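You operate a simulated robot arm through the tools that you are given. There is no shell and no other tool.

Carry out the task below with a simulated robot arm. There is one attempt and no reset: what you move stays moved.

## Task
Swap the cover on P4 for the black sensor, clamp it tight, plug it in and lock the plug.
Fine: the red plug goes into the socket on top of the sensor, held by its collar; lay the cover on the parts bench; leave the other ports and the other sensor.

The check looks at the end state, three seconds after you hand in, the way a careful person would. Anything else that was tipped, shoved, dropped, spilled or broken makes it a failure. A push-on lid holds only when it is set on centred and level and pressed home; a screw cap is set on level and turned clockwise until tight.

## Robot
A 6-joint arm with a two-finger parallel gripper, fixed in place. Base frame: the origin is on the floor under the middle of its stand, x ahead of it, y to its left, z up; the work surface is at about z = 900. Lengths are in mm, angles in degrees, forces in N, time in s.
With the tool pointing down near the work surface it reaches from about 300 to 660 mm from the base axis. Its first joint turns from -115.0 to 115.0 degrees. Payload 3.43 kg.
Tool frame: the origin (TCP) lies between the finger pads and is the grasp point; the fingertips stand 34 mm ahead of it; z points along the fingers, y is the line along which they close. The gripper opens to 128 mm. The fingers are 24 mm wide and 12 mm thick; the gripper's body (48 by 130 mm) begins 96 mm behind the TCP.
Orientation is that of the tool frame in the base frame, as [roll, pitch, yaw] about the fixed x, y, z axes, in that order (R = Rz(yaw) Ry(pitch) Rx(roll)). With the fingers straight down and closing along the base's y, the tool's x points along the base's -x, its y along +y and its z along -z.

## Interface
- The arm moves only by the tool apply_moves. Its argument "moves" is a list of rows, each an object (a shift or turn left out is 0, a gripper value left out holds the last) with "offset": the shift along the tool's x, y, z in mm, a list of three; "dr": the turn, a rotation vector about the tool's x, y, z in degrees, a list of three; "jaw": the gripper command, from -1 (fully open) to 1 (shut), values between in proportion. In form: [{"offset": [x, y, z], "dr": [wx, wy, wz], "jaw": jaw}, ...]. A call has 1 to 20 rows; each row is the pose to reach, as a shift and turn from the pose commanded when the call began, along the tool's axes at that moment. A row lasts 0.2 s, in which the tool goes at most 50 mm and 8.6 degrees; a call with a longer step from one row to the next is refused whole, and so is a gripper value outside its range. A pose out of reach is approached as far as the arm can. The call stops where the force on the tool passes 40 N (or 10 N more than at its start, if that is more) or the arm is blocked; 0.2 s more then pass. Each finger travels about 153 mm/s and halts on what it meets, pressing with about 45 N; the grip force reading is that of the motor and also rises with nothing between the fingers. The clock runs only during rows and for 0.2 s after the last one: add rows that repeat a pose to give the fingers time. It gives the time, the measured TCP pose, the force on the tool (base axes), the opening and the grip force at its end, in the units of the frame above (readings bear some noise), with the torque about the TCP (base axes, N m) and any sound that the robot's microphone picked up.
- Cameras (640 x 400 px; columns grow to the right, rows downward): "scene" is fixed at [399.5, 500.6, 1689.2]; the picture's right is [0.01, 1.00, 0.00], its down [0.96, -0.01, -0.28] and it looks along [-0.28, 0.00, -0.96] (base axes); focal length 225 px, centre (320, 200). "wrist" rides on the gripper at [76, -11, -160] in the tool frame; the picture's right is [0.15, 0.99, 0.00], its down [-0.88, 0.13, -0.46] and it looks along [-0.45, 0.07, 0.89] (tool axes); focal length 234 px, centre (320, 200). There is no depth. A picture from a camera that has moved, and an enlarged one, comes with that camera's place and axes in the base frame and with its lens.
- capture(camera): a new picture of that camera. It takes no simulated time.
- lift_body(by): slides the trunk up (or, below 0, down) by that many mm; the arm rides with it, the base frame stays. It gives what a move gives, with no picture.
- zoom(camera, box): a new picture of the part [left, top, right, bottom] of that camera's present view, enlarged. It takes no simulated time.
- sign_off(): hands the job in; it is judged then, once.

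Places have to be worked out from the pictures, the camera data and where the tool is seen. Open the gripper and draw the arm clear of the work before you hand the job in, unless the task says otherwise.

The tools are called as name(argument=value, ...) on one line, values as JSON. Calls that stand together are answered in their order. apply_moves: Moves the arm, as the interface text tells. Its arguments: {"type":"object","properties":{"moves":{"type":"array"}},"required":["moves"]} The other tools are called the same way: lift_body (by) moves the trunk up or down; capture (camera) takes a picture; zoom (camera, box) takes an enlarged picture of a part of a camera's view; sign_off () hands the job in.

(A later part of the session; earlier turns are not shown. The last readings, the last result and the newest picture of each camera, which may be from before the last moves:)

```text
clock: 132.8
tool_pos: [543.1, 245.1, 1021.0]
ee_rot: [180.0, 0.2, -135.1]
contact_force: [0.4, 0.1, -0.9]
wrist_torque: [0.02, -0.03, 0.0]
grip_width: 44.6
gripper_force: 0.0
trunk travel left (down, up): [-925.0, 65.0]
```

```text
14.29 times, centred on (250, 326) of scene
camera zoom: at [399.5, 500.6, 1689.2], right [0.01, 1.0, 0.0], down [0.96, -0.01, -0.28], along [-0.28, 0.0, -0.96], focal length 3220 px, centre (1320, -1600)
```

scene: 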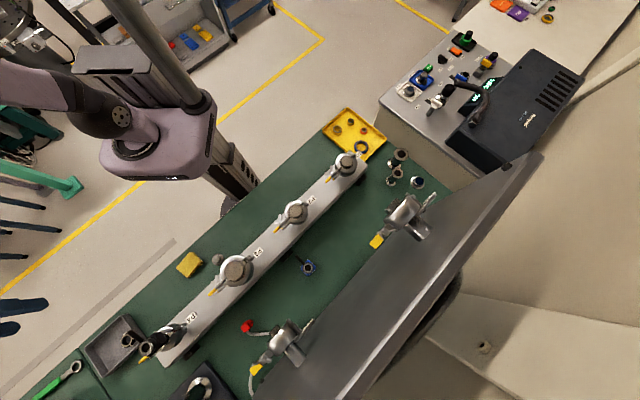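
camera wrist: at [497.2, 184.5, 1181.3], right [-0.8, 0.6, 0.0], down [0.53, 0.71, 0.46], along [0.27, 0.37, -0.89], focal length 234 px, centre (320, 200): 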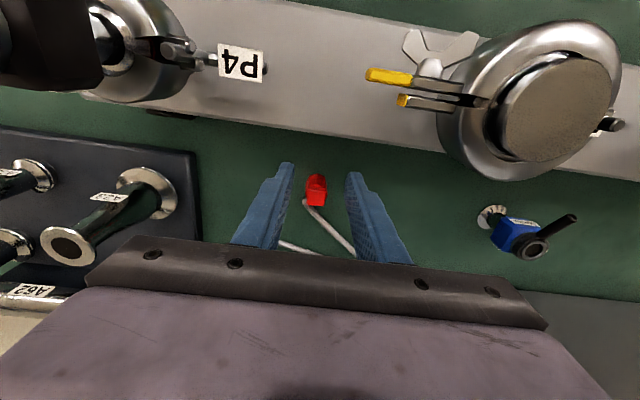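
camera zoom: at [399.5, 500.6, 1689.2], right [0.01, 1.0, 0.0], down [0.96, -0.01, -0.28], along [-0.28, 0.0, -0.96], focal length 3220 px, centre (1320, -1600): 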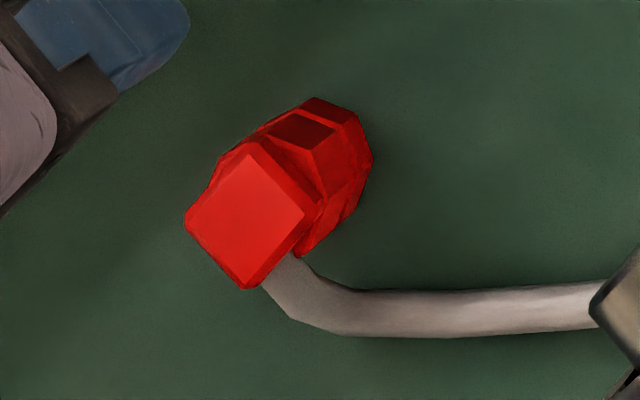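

The plug stands stably on the bench. To settle which end mates, I want a low side view of it, so I rise, yaw and move back along the bench to look at it from the P3 side.

apply_moves(moves=[{"offset": [0, 0, -45], "jaw": 0.6}, {"offset": [0, 0, -90], "jaw": 0.6}, {"offset": [0, 0, -110], "jaw": 0.6}, {"offset": [-4, 13, -110], "dr": [0, 0, 8.2], "jaw": 0.6}, {"offset": [-8, 26, -110], "dr": [0, 0, 16.4], "jaw": 0.6}, {"offset": [-12, 39, -110], "dr": [0, 0, 24.6], "jaw": 0.6}, {"offset": [-16, 52, -110], "dr": [0, 0, 32.8], "jaw": 0.6}, {"offset": [-20, 65, -110], "dr": [0, 0, 41], "jaw": 0.6}, {"offset": [-24, 78, -110], "dr": [0, 0, 49.2], "jaw": 0.6}, {"offset": [-28, 91, -110], "dr": [0, 0, 57.4], "jaw": 0.6}, {"offset": [-32, 104, -110], "dr": [0, 0, 65.6], "jaw": 0.6}, {"offset": [-36, 117, -110], "dr": [0, 0, 73.8], "jaw": 0.6}, {"offset": [-40, 131, -110], "dr": [0, 0, 82], "jaw": 0.6}, {"offset": [-43, 145, -110], "dr": [0, 0, 90], "jaw": 0.6}])

apply_moves(moves=[{"offset": [0, 0, 0], "dr": [0, -7.5, 0], "jaw": 0.6}, {"offset": [0, 0, 0], "dr": [0, -15, 0], "jaw": 0.6}, {"offset": [0, 0, 20], "dr": [0, -22.5, 0], "jaw": 0.6}, {"offset": [0, 0, 50], "dr": [0, -30, 0], "jaw": 0.6}, {"offset": [0, 0, 85], "dr": [0, -37.5, 0], "jaw": 0.6}, {"offset": [0, 0, 120], "dr": [0, -45, 0], "jaw": 0.6}, {"offset": [0, 0, 140], "dr": [0, -45, 0], "jaw": 0.6}])

capture(camera="wrist")

zoom(camera="wrist", box=[280, 120, 380, 220])

```text
clock: 135.8
tool_pos: [470.3, 386.6, 1129.4]
ee_rot: [180.0, 0.0, 134.8]
contact_force: [0.2, -0.5, -0.4]
wrist_torque: [-0.02, -0.01, -0.01]
grip_width: 25.7
gripper_force: 0.1
trunk travel left (down, up): [-925.0, 65.0]
```

```text
clock: 137.4
tool_pos: [474.2, 381.6, 990.0]
ee_rot: [179.9, 45.0, 134.9]
contact_force: [-0.2, 1.2, -0.4]
wrist_torque: [0.02, -0.01, -0.02]
grip_width: 25.4
gripper_force: 0.1
trunk travel left (down, up): [-925.0, 65.0]
```

```text
taken
camera wrist: at [348.5, 492.5, 1048.2], right [0.63, 0.77, -0.1], down [0.3, -0.12, 0.95], along [0.72, -0.62, -0.31], focal length 234 px, centre (320, 200)
```

wrist: 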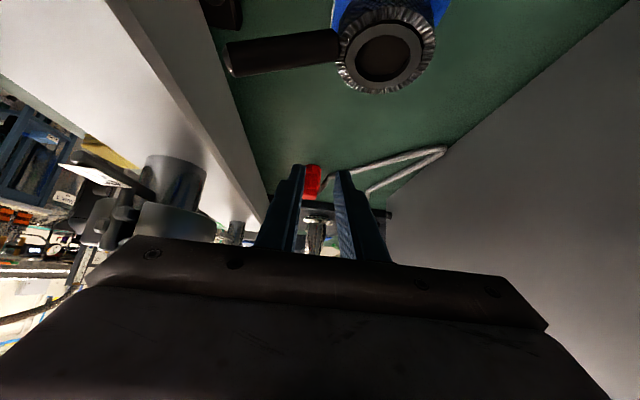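

```text
4.00 times, centred on (330, 170) of wrist
camera zoom: at [348.5, 492.5, 1048.2], right [0.63, 0.77, -0.1], down [0.3, -0.12, 0.95], along [0.72, -0.62, -0.31], focal length 937 px, centre (280, 320)
```

zoom: 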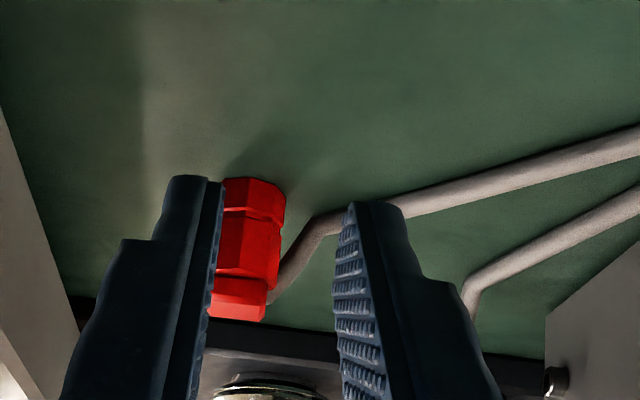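

A clear side view: the octagonal end stands on the bench and the cable enters at the top block, so the octagonal end is the mating end. I move the fingers aside a little and zoom for exact proportions.

apply_moves(moves=[{"offset": [0, 0, 0], "jaw": -0.4}, {"offset": [0, 8, 0], "jaw": -0.4}, {"offset": [0, 8, 0], "jaw": -0.4}])

zoom(camera="wrist", box=[285, 145, 345, 205])

zoom(camera="wrist", box=[310, 0, 450, 110])

```text
clock: 138.2
tool_pos: [479.8, 388.3, 990.1]
ee_rot: [180.0, 44.9, 134.9]
contact_force: [0.1, 0.6, 0.3]
wrist_torque: [-0.03, 0.01, 0.0]
grip_width: 89.4
gripper_force: 0.2
trunk travel left (down, up): [-925.0, 65.0]
```

```text
6.67 times, centred on (315, 175) of wrist
camera zoom: at [353.7, 498.9, 1049.2], right [0.63, 0.77, -0.1], down [0.3, -0.12, 0.94], along [0.72, -0.62, -0.31], focal length 1561 px, centre (353, 367)
```

zoom: 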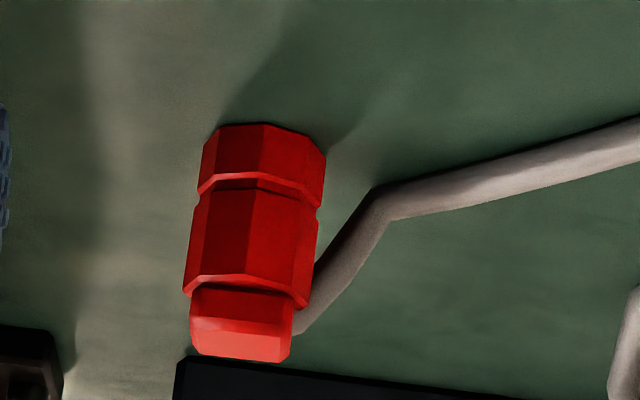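

```text
3.64 times, centred on (380, 55) of wrist
camera zoom: at [353.7, 498.9, 1049.2], right [0.63, 0.77, -0.1], down [0.3, -0.12, 0.94], along [0.72, -0.62, -0.31], focal length 852 px, centre (102, 727)
```

zoom: 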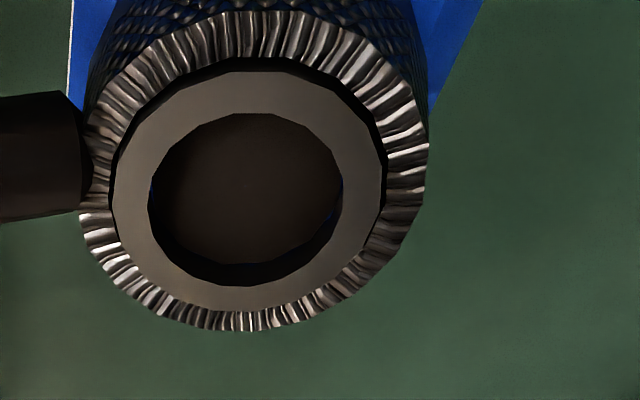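

Now it's clear: a lower tier about 13 mm tall (the mating part), a wider grip tier, then the boot with the cable; and the socket tube stands slightly proud of the collar. So the tier should slide in about 13 mm once centred closely. I go back upright over the plug to grip it squarely again.

apply_moves(moves=[{"offset": [0, -8, -20], "dr": [0, 0, 0], "jaw": 0.3}, {"offset": [-20, -8, -40], "dr": [0, 7.5, 0], "jaw": 0.3}, {"offset": [-45, -8, -60], "dr": [0, 15, 0], "jaw": 0.3}, {"offset": [-70, -8, -80], "dr": [0, 22.5, 0], "jaw": 0.3}, {"offset": [-90, -8, -98], "dr": [0, 30, 0], "jaw": 0.3}, {"offset": [-99, -8, -99], "dr": [0, 37.5, 0], "jaw": 0.3}, {"offset": [-99, -8, -99], "dr": [0, 45, 0], "jaw": 0.3}, {"offset": [-99, -8, -99], "dr": [0, 45, 0], "jaw": 0.3}])

```text
clock: 140.0
tool_pos: [472.2, 385.0, 1131.2]
ee_rot: [-179.9, -0.1, 135.1]
contact_force: [0.5, 0.0, 0.6]
wrist_torque: [0.01, 0.0, -0.03]
grip_width: 44.9
gripper_force: 0.0
trunk travel left (down, up): [-925.0, 65.0]
```

I return over the plug, yawing back to the earlier orientation.

apply_moves(moves=[{"offset": [-13, -0.6, 0], "dr": [0, 0, -8.2], "jaw": 0.3}, {"offset": [-26, -1.2, 0], "dr": [0, 0, -16.4], "jaw": 0.3}, {"offset": [-39, -1.8, 0], "dr": [0, 0, -24.6], "jaw": 0.3}, {"offset": [-52, -2.4, 0], "dr": [0, 0, -32.8], "jaw": 0.3}, {"offset": [-65, -3, 0], "dr": [0, 0, -41], "jaw": 0.3}, {"offset": [-78, -3.6, 0], "dr": [0, 0, -49.2], "jaw": 0.3}, {"offset": [-91, -4.2, 0], "dr": [0, 0, -57.4], "jaw": 0.3}, {"offset": [-104, -5, 0], "dr": [0, 0, -65.6], "jaw": 0.3}, {"offset": [-117, -5.6, 0], "dr": [0, 0, -73.8], "jaw": 0.3}, {"offset": [-130, -6.3, 0], "dr": [0, 0, -82], "jaw": 0.3}, {"offset": [-146.5, -7, 0], "dr": [0, 0, -90.1], "jaw": 0.3}, {"offset": [-146.5, -7, 50], "dr": [0, 0, -90.1], "jaw": 0.3}, {"offset": [-146.5, -7, 90], "dr": [0, 0, -90.1], "jaw": 0.3}, {"offset": [-146.5, -7, 90], "dr": [0, 0, -90.1], "jaw": 0.3}])

zoom(camera="wrist", box=[270, 110, 370, 210])

```text
clock: 143.0
tool_pos: [569.6, 272.8, 1040.5]
ee_rot: [179.9, 0.0, -134.9]
contact_force: [-0.1, 0.3, 0.3]
wrist_torque: [-0.02, -0.01, 0.0]
grip_width: 44.7
gripper_force: 0.0
trunk travel left (down, up): [-925.0, 65.0]
```

```text
4.00 times, centred on (320, 160) of wrist
camera zoom: at [524.8, 211.2, 1200.3], right [-0.8, 0.6, 0.0], down [0.53, 0.72, 0.46], along [0.27, 0.37, -0.89], focal length 937 px, centre (320, 360)
```

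zoom: 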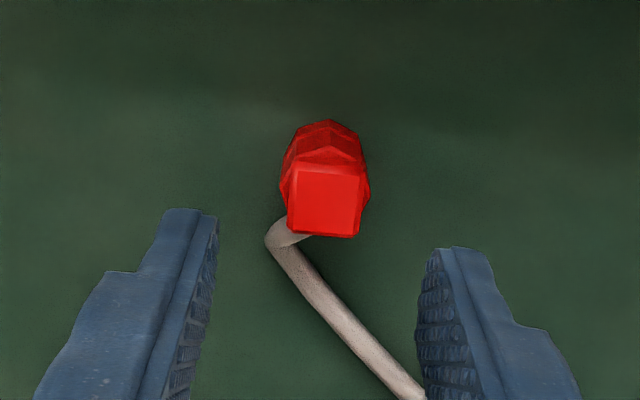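

I correct by (−2.0, +2.4) mm so the plug axis is on the tool axis, descend and grip the body as before.

apply_moves(moves=[{"offset": [-2, 2.4, 30], "jaw": 0.3}, {"offset": [-2, 2.4, 60], "jaw": 0.3}, {"offset": [-2, 2.4, 79], "jaw": 0.3}, {"offset": [-2, 2.4, 79], "jaw": 0.3}])

zoom(camera="wrist", box=[270, 130, 370, 220])

```text
clock: 144.0
tool_pos: [571.5, 278.8, 960.4]
ee_rot: [180.0, -0.1, -134.9]
contact_force: [-0.4, 0.1, -0.5]
wrist_torque: [-0.02, -0.03, -0.02]
grip_width: 44.6
gripper_force: 0.1
trunk travel left (down, up): [-925.0, 65.0]
```

```text
4.44 times, centred on (320, 175) of wrist
camera zoom: at [525.9, 217.9, 1120.2], right [-0.8, 0.6, 0.0], down [0.53, 0.71, 0.46], along [0.27, 0.37, -0.89], focal length 1041 px, centre (320, 311)
```

zoom: 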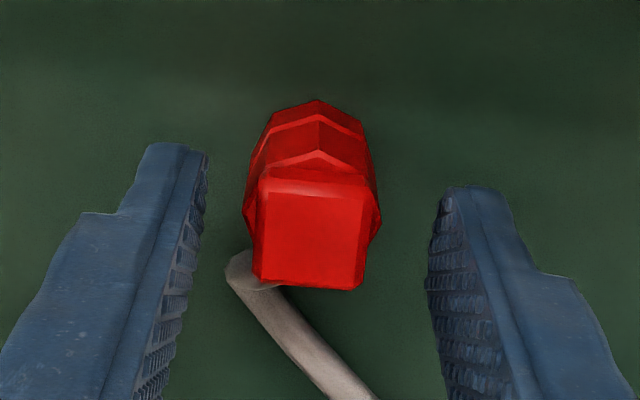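

The arm drifted about 4 mm in l while descending. I correct (+3.8, −1.8) mm and then close on the body.

apply_moves(moves=[{"offset": [3.8, -1.8, 0], "jaw": 0.3}, {"offset": [3.8, -1.8, 1], "jaw": 0.3}, {"offset": [3.8, -1.8, 1], "jaw": 1}, {"offset": [3.8, -1.8, 1], "jaw": 1}, {"offset": [3.8, -1.8, 1], "jaw": 1}])

zoom(camera="wrist", box=[270, 130, 370, 220])

```text
clock: 145.2
tool_pos: [571.4, 275.0, 961.0]
ee_rot: [179.9, 0.1, -135.1]
contact_force: [-0.6, 0.1, 0.3]
wrist_torque: [0.03, 0.01, 0.01]
grip_width: 24.7
gripper_force: 44.2
trunk travel left (down, up): [-925.0, 65.0]
```

```text
4.44 times, centred on (320, 175) of wrist
camera zoom: at [525.9, 214.1, 1119.2], right [-0.8, 0.6, 0.0], down [0.53, 0.71, 0.46], along [0.27, 0.37, -0.89], focal length 1041 px, centre (320, 311)
```

zoom: 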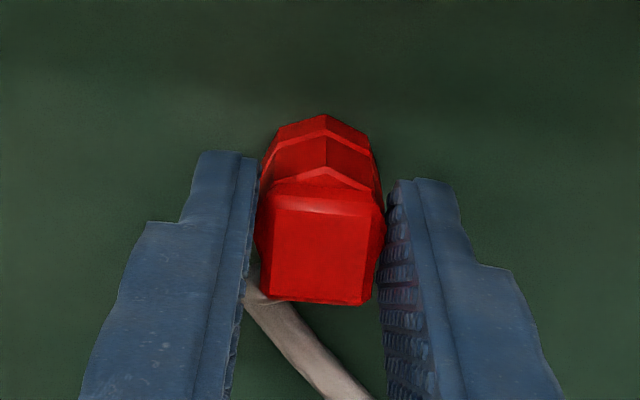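

Held squarely with the plug axis within about 1 mm of the tool axis. I repeat the carry to the socket along the proven path.

apply_moves(moves=[{"offset": [0, 0, -10], "jaw": 1}, {"offset": [0, 0, -50], "jaw": 1}, {"offset": [0, 0, -100], "jaw": 1}, {"offset": [8, -23, -100], "jaw": 1}, {"offset": [17, -46, -100], "jaw": 1}, {"offset": [26, -69, -100], "jaw": 1}, {"offset": [34, -91, -100], "jaw": 1}, {"offset": [34, -91, -100], "jaw": 1}])

lift_body(by=60)

capture(camera="wrist")

zoom(camera="wrist", box=[250, 10, 350, 90])

```text
clock: 147.0
tool_pos: [609.3, 186.5, 1058.8]
ee_rot: [180.0, 0.1, -135.0]
contact_force: [0.1, 0.3, -1.5]
wrist_torque: [-0.01, 0.0, 0.01]
grip_width: 24.8
gripper_force: 44.9
trunk travel left (down, up): [-925.0, 65.0]
```

```text
clock: 148.0
tool_pos: [609.4, 186.0, 1118.8]
ee_rot: [179.9, 0.0, -135.0]
contact_force: [0.5, -0.3, -0.4]
wrist_torque: [0.0, -0.02, 0.02]
grip_width: 25.3
gripper_force: 45.3
trunk travel left (down, up): [-985.0, 5.0]
```

```text
taken
camera wrist: at [563.9, 125.8, 1278.5], right [-0.8, 0.6, 0.0], down [0.53, 0.71, 0.46], along [0.27, 0.37, -0.89], focal length 234 px, centre (320, 200)
```

wrist: 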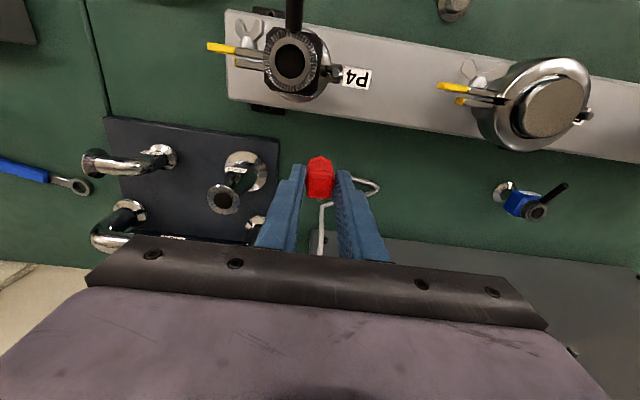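

```text
5.00 times, centred on (300, 50) of wrist
camera zoom: at [563.9, 125.8, 1278.5], right [-0.8, 0.6, 0.0], down [0.53, 0.71, 0.46], along [0.27, 0.37, -0.89], focal length 1171 px, centre (420, 950)
```

zoom: 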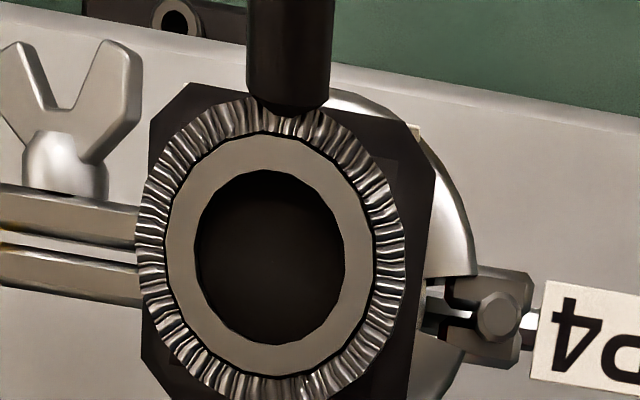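

I measure the socket at tool offset (83.9, −31.2) and carry the plug over it, with its base about 20 mm above.

apply_moves(moves=[{"offset": [8, -4, -20], "jaw": 1}, {"offset": [15, -8, -45], "jaw": 1}, {"offset": [25, -12, -73], "jaw": 1}, {"offset": [45, -18, -73], "jaw": 1}, {"offset": [65, -25, -73], "jaw": 1}, {"offset": [83.4, -30.9, -73], "jaw": 1}, {"offset": [83.4, -30.9, -73], "jaw": 1}])

zoom(camera="wrist", box=[290, 115, 350, 190])

zoom(camera="scene", box=[134, 330, 166, 356])

```text
clock: 149.6
tool_pos: [572.4, 105.3, 1191.2]
ee_rot: [-180.0, 0.1, -135.0]
contact_force: [-0.2, 0.5, -0.5]
wrist_torque: [0.01, 0.01, 0.02]
grip_width: 24.6
gripper_force: 44.7
trunk travel left (down, up): [-985.0, 5.0]
```

```text
5.33 times, centred on (320, 152) of wrist
camera zoom: at [526.6, 44.6, 1350.4], right [-0.8, 0.6, 0.0], down [0.53, 0.72, 0.46], along [0.27, 0.37, -0.89], focal length 1249 px, centre (320, 453)
```

zoom: 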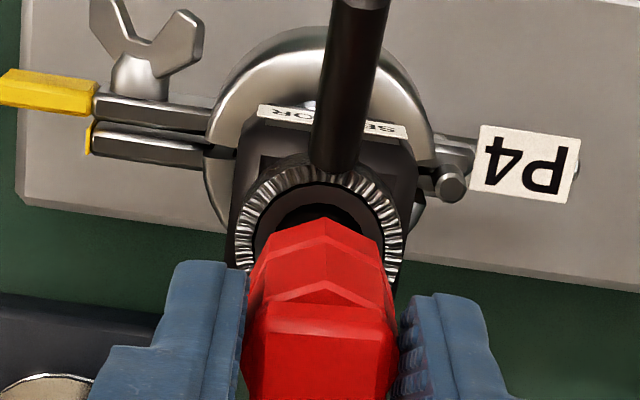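

```text
15.38 times, centred on (150, 343) of scene
camera zoom: at [399.5, 500.6, 1689.2], right [0.01, 1.0, 0.0], down [0.96, -0.01, -0.28], along [-0.28, 0.0, -0.96], focal length 3468 px, centre (2935, -2000)
```

zoom: 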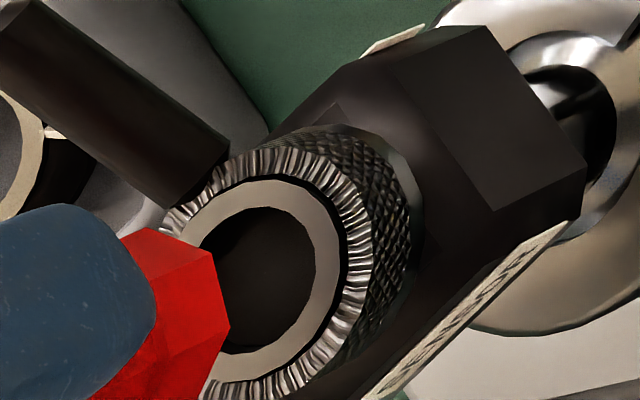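

Past contact forces tell me the true centre lies about 1.2 mm toward +a and 0.8 mm toward +l of what the pictures suggest. Including that, I shift (−2.2, −0.4) in tool x, y and go down to just above the contact height.

apply_moves(moves=[{"offset": [-2.2, -0.4, 0], "jaw": 1}, {"offset": [-2.2, -0.4, 10], "jaw": 1}, {"offset": [-2.2, -0.4, 17], "jaw": 1}, {"offset": [-2.2, -0.4, 17], "jaw": 1}])

zoom(camera="wrist", box=[295, 120, 345, 185])

zoom(camera="scene", box=[138, 334, 166, 354])

```text
clock: 150.6
tool_pos: [573.3, 106.8, 1175.4]
ee_rot: [-180.0, 0.0, -135.0]
contact_force: [-0.2, -0.5, -0.9]
wrist_torque: [0.05, -0.02, 0.0]
grip_width: 24.9
gripper_force: 45.1
trunk travel left (down, up): [-985.0, 5.0]
```

```text
6.15 times, centred on (320, 152) of wrist
camera zoom: at [528.4, 46.0, 1334.1], right [-0.8, 0.6, 0.0], down [0.53, 0.71, 0.46], along [0.27, 0.37, -0.89], focal length 1441 px, centre (320, 492)
```

zoom: 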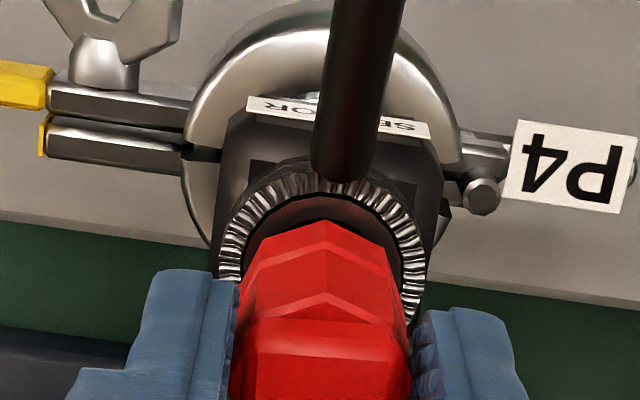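

```text
16.00 times, centred on (152, 344) of scene
camera zoom: at [399.5, 500.6, 1689.2], right [0.01, 1.0, 0.0], down [0.96, -0.01, -0.28], along [-0.28, 0.0, -0.96], focal length 3607 px, centre (3008, -2104)
```

zoom: 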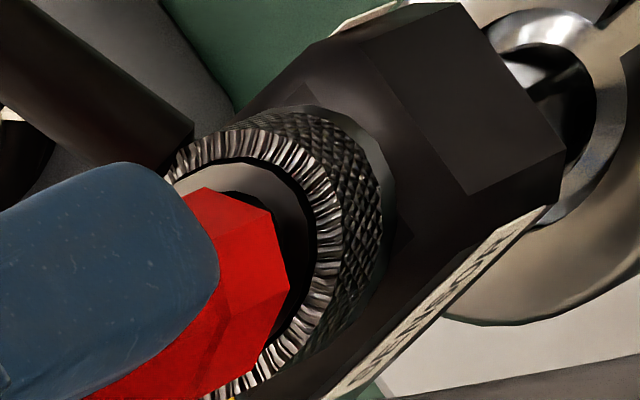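

As intended, the plug is now about 1 mm past the picture-based centre in both +a and +l. I lower to contact gently.

apply_moves(moves=[{"offset": [0, 0, 2.5], "jaw": 1}, {"offset": [0, 0, 4.5], "jaw": 1}, {"offset": [0, 0, 5.5], "jaw": 1}])

apply_moves(moves=[{"offset": [0, 0, 1], "jaw": 1}, {"offset": [0, 0, 1], "jaw": 1}])

```text
clock: 151.4
tool_pos: [572.9, 105.9, 1170.4]
ee_rot: [180.0, 0.0, -135.0]
contact_force: [-2.1, -2.5, -0.7]
wrist_torque: [-0.09, 0.15, 0.0]
grip_width: 24.6
gripper_force: 45.2
trunk travel left (down, up): [-985.0, 5.0]
```

```text
clock: 152.0
tool_pos: [573.7, 106.9, 1169.0]
ee_rot: [179.9, 0.0, -135.0]
contact_force: [-1.8, -2.1, 4.0]
wrist_torque: [-0.2, 0.1, -0.03]
grip_width: 24.9
gripper_force: 45.1
trunk travel left (down, up): [-985.0, 5.0]
```

Side force without vertical force, toward −l: the plug is touching an inner wall, so it's starting to enter. I shift 0.6 mm toward −l and go down further.

apply_moves(moves=[{"offset": [0.6, 0, 0], "jaw": 1}, {"offset": [0.6, 0, 1.5], "jaw": 1}])

apply_moves(moves=[{"offset": [0.2, 0, 1], "jaw": 1}, {"offset": [0.2, 0, 1.5], "jaw": 1}])

```text
clock: 152.6
tool_pos: [573.4, 106.6, 1169.6]
ee_rot: [-179.9, 0.3, -134.9]
contact_force: [-1.6, -0.4, 13.3]
wrist_torque: [0.0, 0.14, 0.02]
grip_width: 24.8
gripper_force: 45.3
trunk travel left (down, up): [-985.0, 5.0]
```

```text
clock: 153.2
tool_pos: [573.0, 106.9, 1167.9]
ee_rot: [-179.8, 0.3, -135.0]
contact_force: [1.2, -1.3, 23.8]
wrist_torque: [-0.1, 0.02, -0.03]
grip_width: 24.4
gripper_force: 45.1
trunk travel left (down, up): [-985.0, 5.0]
```

I look at the current state closely before deciding on more force.

zoom(camera="wrist", box=[295, 120, 345, 185])

zoom(camera="scene", box=[138, 334, 166, 354])

```text
6.15 times, centred on (320, 152) of wrist
camera zoom: at [526.4, 45.4, 1328.2], right [-0.8, 0.6, 0.0], down [0.53, 0.71, 0.46], along [0.28, 0.37, -0.89], focal length 1441 px, centre (320, 492)
```

zoom: 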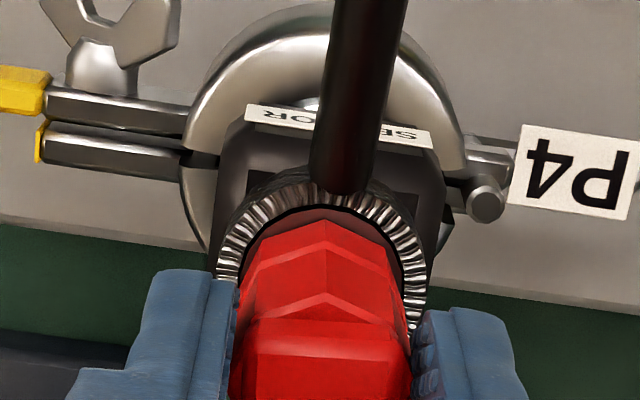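

```text
16.00 times, centred on (152, 344) of scene
camera zoom: at [399.5, 500.6, 1689.2], right [0.01, 1.0, 0.0], down [0.96, -0.01, -0.28], along [-0.28, 0.0, -0.96], focal length 3607 px, centre (3008, -2104)
```

zoom: 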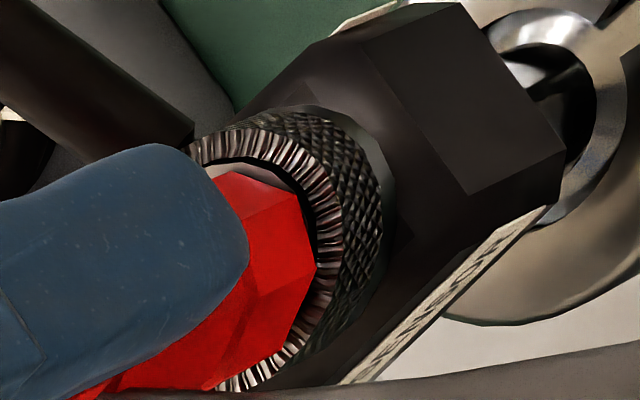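

Vision says the base now rests level on the tube top. Before forcing it I'd like the fingers to guard against the cable's pull, so I lift, turn the plug 90° (cable toward the free +a side, fingers on ±l) and re-align with both cameras, which then see it unobstructed.

apply_moves(moves=[{"offset": [0, 0, -12], "jaw": 1}, {"offset": [0, 0, -24], "jaw": 1}, {"offset": [0, 0, -24], "dr": [0, 0, 8.2], "jaw": 1}, {"offset": [0, 0, -24], "dr": [0, 0, 16.4], "jaw": 1}, {"offset": [0, 0, -24], "dr": [0, 0, 24.6], "jaw": 1}, {"offset": [0, 0, -24], "dr": [0, 0, 32.8], "jaw": 1}, {"offset": [0, 0, -24], "dr": [0, 0, 41], "jaw": 1}, {"offset": [0, 0, -24], "dr": [0, 0, 49.2], "jaw": 1}, {"offset": [0, 0, -24], "dr": [0, 0, 57.4], "jaw": 1}, {"offset": [0, 0, -24], "dr": [0, 0, 65.6], "jaw": 1}, {"offset": [0, 0, -24], "dr": [0, 0, 73.8], "jaw": 1}, {"offset": [0, 0, -24], "dr": [0, 0, 82], "jaw": 1}, {"offset": [0, 0, -24], "dr": [0, 0, 90], "jaw": 1}, {"offset": [0, 0, -24], "dr": [0, 0, 90], "jaw": 1}])

capture(camera="wrist")

zoom(camera="wrist", box=[290, 115, 350, 190])

zoom(camera="scene", box=[130, 326, 170, 360])

```text
clock: 156.2
tool_pos: [572.8, 108.7, 1189.6]
ee_rot: [180.0, 0.1, 134.9]
contact_force: [-0.3, -0.3, -0.7]
wrist_torque: [0.02, -0.02, 0.0]
grip_width: 24.8
gripper_force: 44.9
trunk travel left (down, up): [-985.0, 5.0]
```

```text
taken
camera wrist: at [511.7, 153.9, 1349.8], right [0.6, 0.8, 0.0], down [0.71, -0.53, 0.46], along [0.37, -0.27, -0.89], focal length 234 px, centre (320, 200)
```

wrist: 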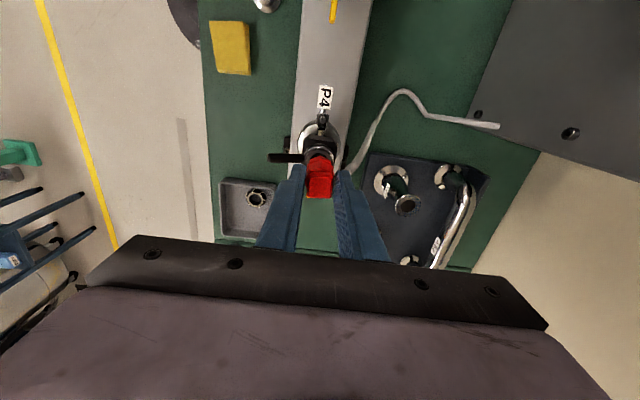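

```text
5.33 times, centred on (320, 152) of wrist
camera zoom: at [511.7, 153.9, 1349.8], right [0.6, 0.8, 0.0], down [0.71, -0.53, 0.46], along [0.37, -0.27, -0.89], focal length 1249 px, centre (320, 453)
```

zoom: 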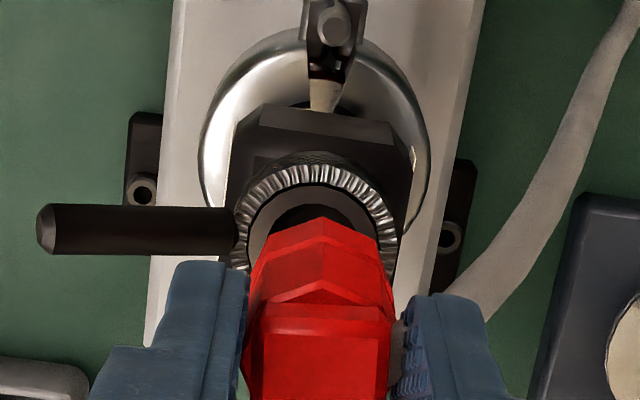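

```text
11.76 times, centred on (150, 343) of scene
camera zoom: at [399.5, 500.6, 1689.2], right [0.01, 1.0, 0.0], down [0.96, -0.01, -0.28], along [-0.28, 0.0, -0.96], focal length 2652 px, centre (2320, -1482)
```

zoom: 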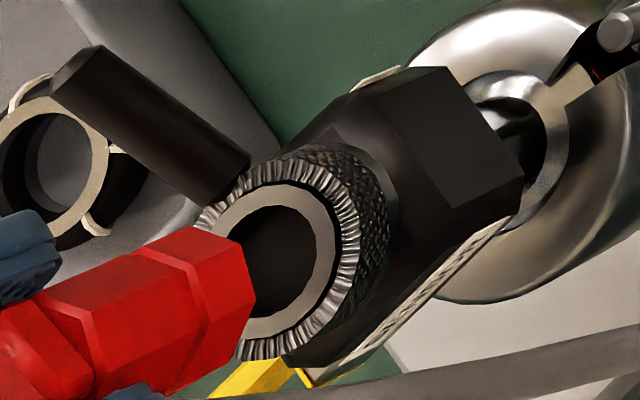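

Now the scene camera sees the plug and socket unobstructed. I zoom tighter for measurement.

zoom(camera="scene", box=[134, 334, 162, 356])

```text
16.00 times, centred on (148, 345) of scene
camera zoom: at [399.5, 500.6, 1689.2], right [0.01, 1.0, 0.0], down [0.96, -0.01, -0.28], along [-0.28, 0.0, -0.96], focal length 3607 px, centre (3072, -2120)
```

zoom: 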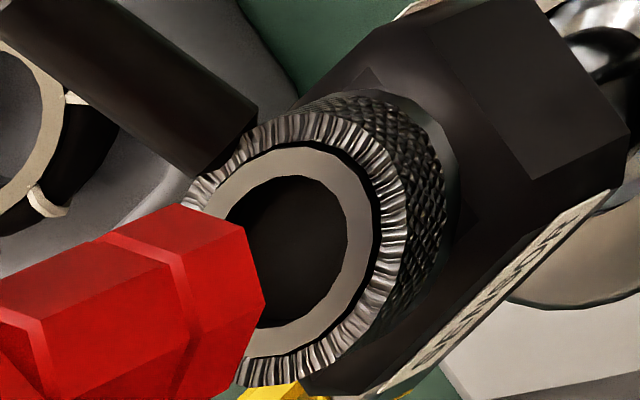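

With the unobstructed view I can fit the plug's octagon properly: it has yawed about 7.5° in the grip, which biased my earlier readings. Corrected, the plug is about 1.2 mm too far toward +l and 0.3 mm toward −a. I fix that and lower to a few mm above the tube.

apply_moves(moves=[{"offset": [-0.3, -1.2, 0], "jaw": 1}, {"offset": [-0.3, -1.2, 9], "jaw": 1}, {"offset": [-0.3, -1.2, 17], "jaw": 1}, {"offset": [-0.3, -1.2, 17], "jaw": 1}])

zoom(camera="scene", box=[134, 334, 162, 356])

zoom(camera="wrist", box=[295, 120, 345, 185])

```text
clock: 157.2
tool_pos: [572.3, 106.2, 1169.8]
ee_rot: [-179.9, -0.1, 135.0]
contact_force: [-0.8, -1.1, -3.5]
wrist_torque: [-0.03, -0.01, 0.01]
grip_width: 24.7
gripper_force: 44.5
trunk travel left (down, up): [-985.0, 5.0]
```

```text
16.00 times, centred on (148, 345) of scene
camera zoom: at [399.5, 500.6, 1689.2], right [0.01, 1.0, 0.0], down [0.96, -0.01, -0.28], along [-0.28, 0.0, -0.96], focal length 3607 px, centre (3072, -2120)
```

zoom: 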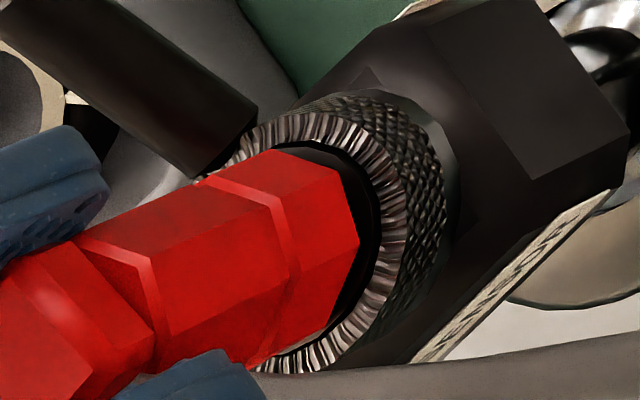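

```text
6.15 times, centred on (320, 152) of wrist
camera zoom: at [510.8, 152.8, 1331.1], right [0.6, 0.8, 0.0], down [0.72, -0.53, 0.45], along [0.36, -0.27, -0.89], focal length 1441 px, centre (320, 492)
```

zoom: 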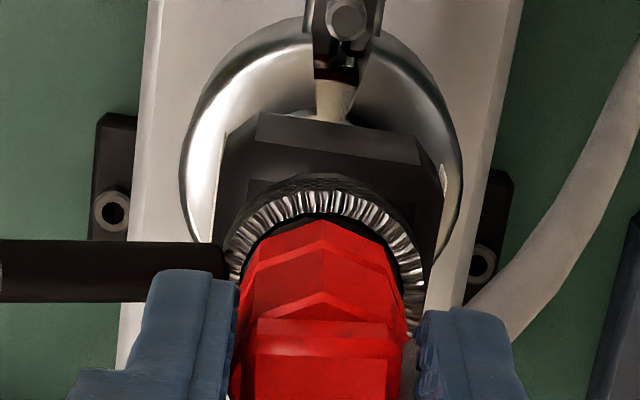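

Aligned within about 0.4 mm now. I nudge 0.3 mm toward +l and lower gently, reading the force.

apply_moves(moves=[{"offset": [0, 0.3, 1], "jaw": 1}, {"offset": [0, 0.3, 2], "jaw": 1}])

apply_moves(moves=[{"offset": [0, 0, 1], "jaw": 1}, {"offset": [0, 0, 2], "jaw": 1}])

```text
clock: 157.8
tool_pos: [573.3, 106.0, 1171.0]
ee_rot: [-180.0, 0.0, 135.0]
contact_force: [-1.2, -0.2, -1.7]
wrist_torque: [0.02, 0.07, 0.01]
grip_width: 24.5
gripper_force: 44.9
trunk travel left (down, up): [-985.0, 5.0]
```

```text
clock: 158.4
tool_pos: [573.3, 105.9, 1168.2]
ee_rot: [179.9, 0.1, 135.0]
contact_force: [-2.2, 0.1, 6.2]
wrist_torque: [-0.03, 0.19, -0.01]
grip_width: 24.8
gripper_force: 45.2
trunk travel left (down, up): [-985.0, 5.0]
```

apply_moves(moves=[{"offset": [0.3, -0.3, 0], "jaw": 1}, {"offset": [0.3, -0.3, 1], "jaw": 1}])

apply_moves(moves=[{"offset": [0, 0, 1], "jaw": 1}, {"offset": [0, 0, 1], "jaw": 1}])

zoom(camera="scene", box=[134, 334, 162, 356])

```text
clock: 159.0
tool_pos: [572.8, 106.8, 1169.2]
ee_rot: [179.8, 0.1, 135.0]
contact_force: [-0.4, 0.9, 10.2]
wrist_torque: [0.07, 0.03, 0.01]
grip_width: 24.6
gripper_force: 44.7
trunk travel left (down, up): [-985.0, 5.0]
```

```text
clock: 159.6
tool_pos: [572.3, 106.0, 1168.9]
ee_rot: [179.6, 0.2, 135.0]
contact_force: [2.9, 1.7, 22.7]
wrist_torque: [0.06, -0.03, -0.04]
grip_width: 24.8
gripper_force: 45.5
trunk travel left (down, up): [-985.0, 5.0]
```

```text
16.00 times, centred on (148, 345) of scene
camera zoom: at [399.5, 500.6, 1689.2], right [0.01, 1.0, 0.0], down [0.96, -0.01, -0.28], along [-0.28, 0.0, -0.96], focal length 3607 px, centre (3072, -2120)
```

zoom: 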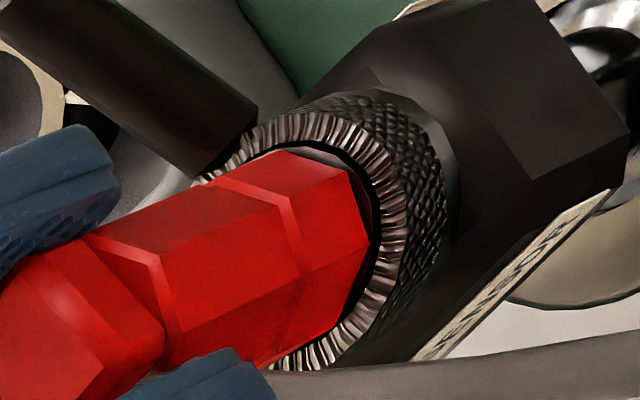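

The plug is centred to about 0.3 mm, level and flush on the tube at 23 N, yet goes no deeper. I make a guarded stability test: relax the press, and open the jaws by only about 1 mm per side so the pads still fence the plug.

apply_moves(moves=[{"offset": [0, 0, -1.5], "jaw": 1}, {"offset": [0, 0, -1.5], "jaw": 0.58}, {"offset": [0, 0, -1.5], "jaw": 0.58}])

zoom(camera="scene", box=[120, 330, 165, 365])

zoom(camera="wrist", box=[280, 110, 360, 215])

```text
clock: 160.4
tool_pos: [572.9, 105.0, 1167.0]
ee_rot: [-179.8, 0.0, 135.0]
contact_force: [0.2, 0.4, 0.0]
wrist_torque: [0.02, 0.02, -0.02]
grip_width: 27.0
gripper_force: 0.2
trunk travel left (down, up): [-985.0, 5.0]
```

```text
11.43 times, centred on (142, 348) of scene
camera zoom: at [399.5, 500.6, 1689.2], right [0.01, 1.0, 0.0], down [0.96, -0.01, -0.28], along [-0.28, 0.0, -0.96], focal length 2576 px, centre (2349, -1486)
```

zoom: 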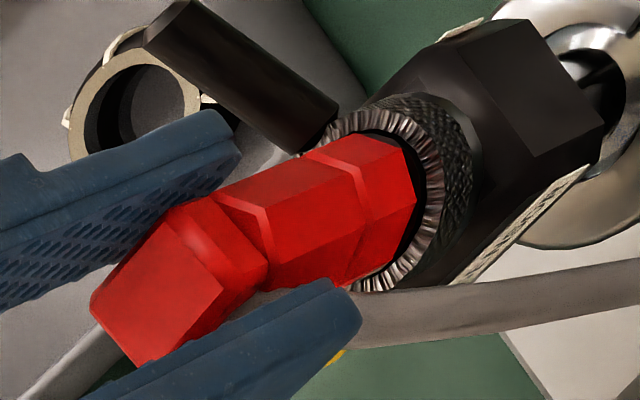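

```text
3.81 times, centred on (320, 162) of wrist
camera zoom: at [511.5, 151.9, 1326.8], right [0.6, 0.8, 0.0], down [0.72, -0.53, 0.45], along [0.36, -0.27, -0.89], focal length 892 px, centre (320, 343)
```

zoom: 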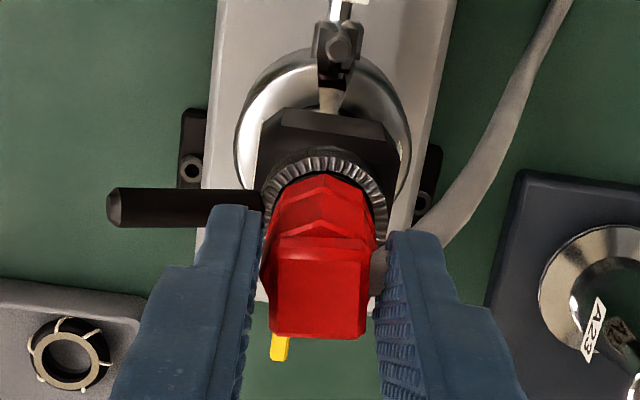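

The plug stays standing with the jaws slightly open. I zoom to check whether it leans.

zoom(camera="scene", box=[124, 334, 164, 364])

zoom(camera="wrist", box=[295, 120, 345, 205])

```text
13.33 times, centred on (144, 349) of scene
camera zoom: at [399.5, 500.6, 1689.2], right [0.01, 1.0, 0.0], down [0.96, -0.01, -0.28], along [-0.28, 0.0, -0.96], focal length 3006 px, centre (2667, -1787)
```

zoom: 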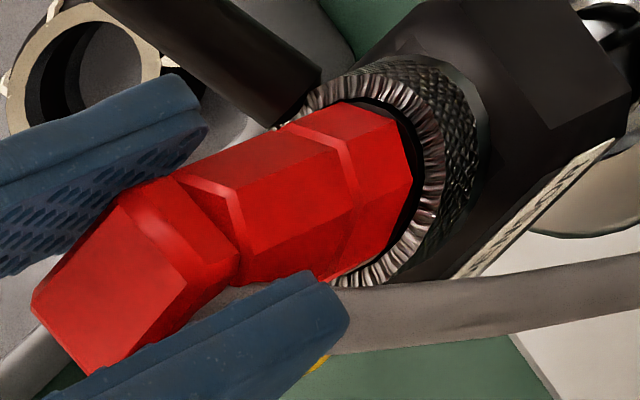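

```text
4.71 times, centred on (320, 162) of wrist
camera zoom: at [511.5, 151.9, 1326.8], right [0.6, 0.8, 0.0], down [0.72, -0.53, 0.45], along [0.36, -0.27, -0.89], focal length 1102 px, centre (320, 376)
```

zoom: 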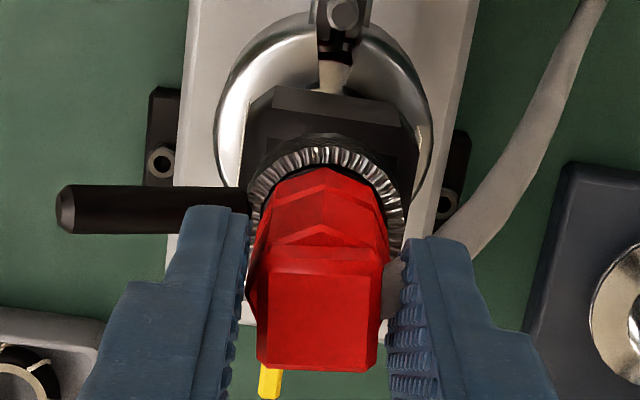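

It leans by barely a degree. I open a few mm more to see if it truly stands on its own.

apply_moves(moves=[{"offset": [0, 0, 0], "jaw": 0.52}, {"offset": [0, 0, 0], "jaw": 0.52}])

zoom(camera="scene", box=[124, 334, 164, 364])

zoom(camera="wrist", box=[295, 120, 345, 205])

```text
clock: 161.0
tool_pos: [572.8, 105.9, 1167.6]
ee_rot: [179.9, 0.0, 135.0]
contact_force: [0.2, -0.2, 0.0]
wrist_torque: [-0.03, 0.03, 0.03]
grip_width: 30.5
gripper_force: 0.0
trunk travel left (down, up): [-985.0, 5.0]
```

```text
13.33 times, centred on (144, 349) of scene
camera zoom: at [399.5, 500.6, 1689.2], right [0.01, 1.0, 0.0], down [0.96, -0.01, -0.28], along [-0.28, 0.0, -0.96], focal length 3006 px, centre (2667, -1787)
```

zoom: 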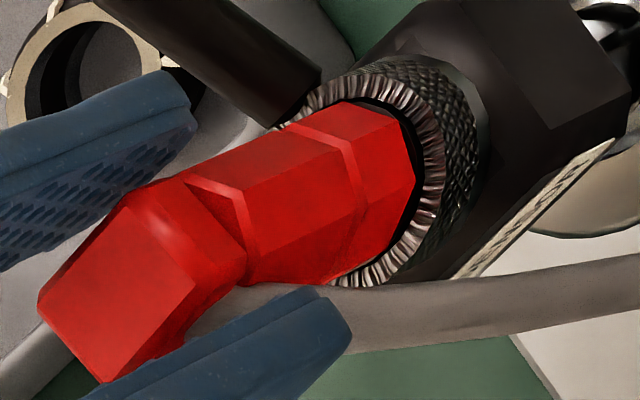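

```text
4.71 times, centred on (320, 162) of wrist
camera zoom: at [511.6, 151.9, 1327.6], right [0.6, 0.8, 0.0], down [0.72, -0.53, 0.46], along [0.37, -0.27, -0.89], focal length 1102 px, centre (320, 376)
```

zoom: 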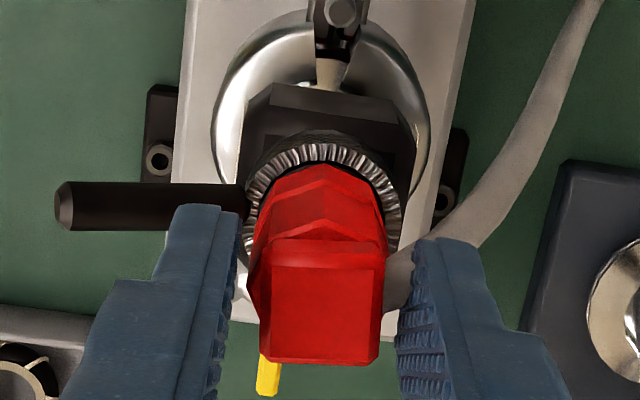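

It stands freely on its own, well clear of both pads. I raise the open gripper straight up in steps, watching plug and cable.

apply_moves(moves=[{"offset": [0, 0, -5], "jaw": 0.48}, {"offset": [0, 0, -12], "jaw": 0.48}])

zoom(camera="scene", box=[120, 334, 164, 368])

zoom(camera="wrist", box=[285, 110, 355, 210])

```text
clock: 161.6
tool_pos: [573.0, 105.4, 1180.4]
ee_rot: [180.0, 0.1, 135.0]
contact_force: [0.1, -0.2, -0.4]
wrist_torque: [0.02, 0.05, -0.01]
grip_width: 33.2
gripper_force: 0.1
trunk travel left (down, up): [-985.0, 5.0]
```

```text
11.76 times, centred on (142, 351) of scene
camera zoom: at [399.5, 500.6, 1689.2], right [0.01, 1.0, 0.0], down [0.96, -0.01, -0.28], along [-0.28, 0.0, -0.96], focal length 2652 px, centre (2414, -1576)
```

zoom: 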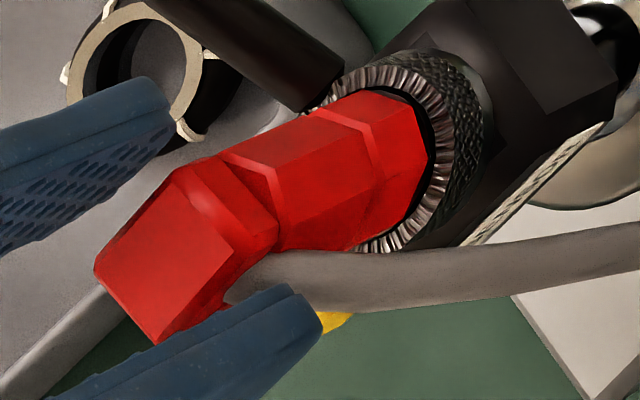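

```text
4.00 times, centred on (320, 160) of wrist
camera zoom: at [511.1, 151.8, 1340.1], right [0.6, 0.8, 0.0], down [0.71, -0.53, 0.46], along [0.37, -0.27, -0.89], focal length 937 px, centre (320, 360)
```

zoom: 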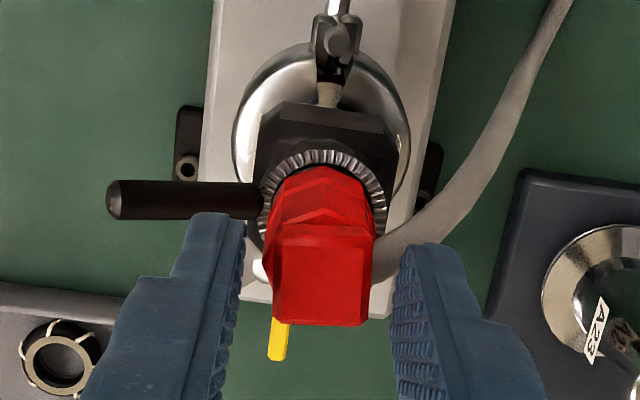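

apply_moves(moves=[{"offset": [0, 0, -15], "jaw": 0.48}, {"offset": [0, 0, -35], "jaw": 0.48}])

zoom(camera="scene", box=[120, 330, 170, 368])

zoom(camera="wrist", box=[285, 90, 355, 190])

```text
clock: 162.2
tool_pos: [572.7, 105.7, 1215.1]
ee_rot: [-180.0, 0.1, 135.0]
contact_force: [0.1, -0.1, 0.3]
wrist_torque: [-0.04, 0.03, 0.01]
grip_width: 33.5
gripper_force: 0.0
trunk travel left (down, up): [-985.0, 5.0]
```

```text
10.53 times, centred on (145, 349) of scene
camera zoom: at [399.5, 500.6, 1689.2], right [0.01, 1.0, 0.0], down [0.96, -0.01, -0.28], along [-0.28, 0.0, -0.96], focal length 2373 px, centre (2162, -1368)
```

zoom: 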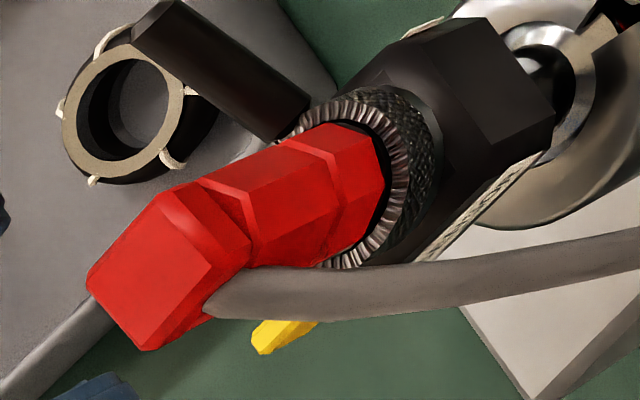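

```text
4.00 times, centred on (320, 140) of wrist
camera zoom: at [511.4, 152.5, 1375.1], right [0.6, 0.8, 0.0], down [0.72, -0.53, 0.46], along [0.37, -0.27, -0.89], focal length 937 px, centre (320, 440)
```

zoom: 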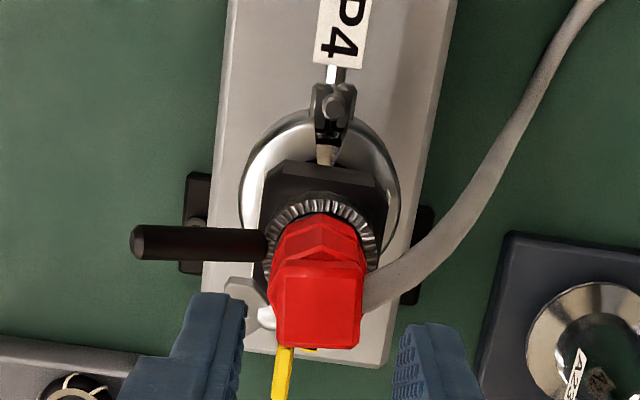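

The plug stands by itself, centred on the socket. Now I press it home from above with the closed fingertips on its top block.

apply_moves(moves=[{"offset": [1, 0, 0], "jaw": 1}, {"offset": [1, 0, 0], "jaw": 1}, {"offset": [1, 0, 0], "jaw": 1}, {"offset": [1, 0, 10], "jaw": 1}, {"offset": [1, 0, 17], "jaw": 1}])

zoom(camera="scene", box=[110, 330, 170, 376])

```text
clock: 163.4
tool_pos: [571.8, 107.5, 1198.5]
ee_rot: [-180.0, 0.0, 135.1]
contact_force: [0.5, 0.3, -0.2]
wrist_torque: [0.02, 0.0, -0.01]
grip_width: 0.0
gripper_force: 32.7
trunk travel left (down, up): [-985.0, 5.0]
```

```text
8.70 times, centred on (140, 353) of scene
camera zoom: at [399.5, 500.6, 1689.2], right [0.01, 1.0, 0.0], down [0.96, -0.01, -0.28], along [-0.28, 0.0, -0.96], focal length 1960 px, centre (1885, -1130)
```

zoom: 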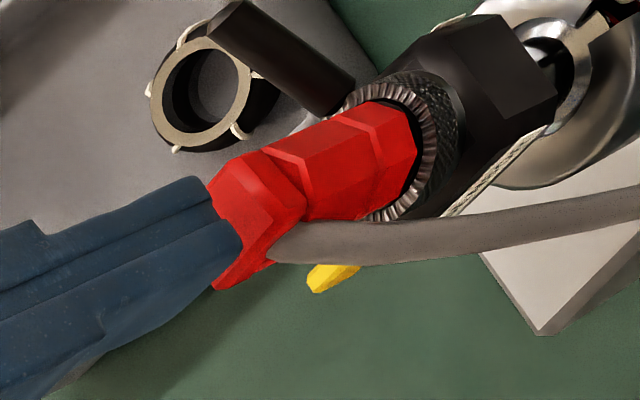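

apply_moves(moves=[{"offset": [0, 0, 2], "jaw": 1}, {"offset": [0, 0, 4], "jaw": 1}, {"offset": [0, 0, 6], "jaw": 1}])

apply_moves(moves=[{"offset": [0, 0, 2], "jaw": 1}, {"offset": [0, 0, 4], "jaw": 1}])

```text
clock: 164.2
tool_pos: [571.5, 106.2, 1192.0]
ee_rot: [-180.0, 0.1, 134.9]
contact_force: [-0.1, 0.2, -0.1]
wrist_torque: [0.0, -0.01, 0.02]
grip_width: 0.0
gripper_force: 32.4
trunk travel left (down, up): [-985.0, 5.0]
```

```text
clock: 164.8
tool_pos: [569.8, 106.8, 1189.7]
ee_rot: [179.7, 0.1, 135.0]
contact_force: [1.8, 0.8, 9.9]
wrist_torque: [0.01, -0.12, 0.0]
grip_width: 0.0
gripper_force: 32.9
trunk travel left (down, up): [-985.0, 5.0]
```

Contact on the plug's top at 10 N. I press on in small steps toward 35–40 N.

apply_moves(moves=[{"offset": [0, 0, 1], "jaw": 1}, {"offset": [0, 0, 2], "jaw": 1}])

apply_moves(moves=[{"offset": [0, 0, 1], "jaw": 1}, {"offset": [0, 0, 2], "jaw": 1}])

zoom(camera="scene", box=[110, 330, 170, 376])

```text
clock: 165.4
tool_pos: [570.9, 106.0, 1189.1]
ee_rot: [179.6, 0.3, 135.0]
contact_force: [2.9, 0.0, 26.0]
wrist_torque: [-0.01, -0.15, 0.0]
grip_width: 0.0
gripper_force: 32.3
trunk travel left (down, up): [-985.0, 5.0]
```

```text
clock: 166.0
tool_pos: [570.0, 107.1, 1188.4]
ee_rot: [179.4, 0.4, 135.0]
contact_force: [1.8, -0.2, 34.4]
wrist_torque: [-0.02, -0.1, 0.0]
grip_width: 0.0
gripper_force: 32.9
trunk travel left (down, up): [-985.0, 5.0]
```

```text
8.70 times, centred on (140, 353) of scene
camera zoom: at [399.5, 500.6, 1689.2], right [0.01, 1.0, 0.0], down [0.96, -0.01, -0.28], along [-0.28, 0.0, -0.96], focal length 1960 px, centre (1885, -1130)
```

zoom: 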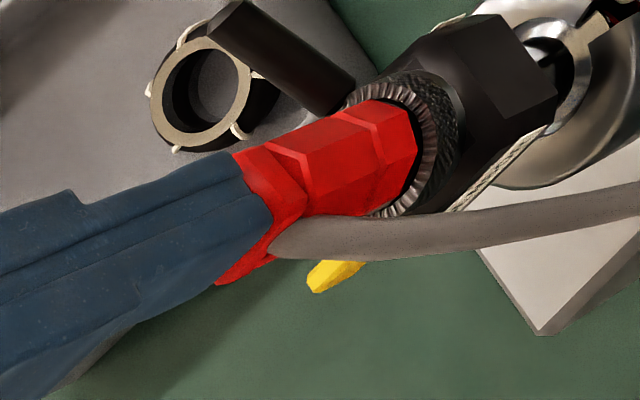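

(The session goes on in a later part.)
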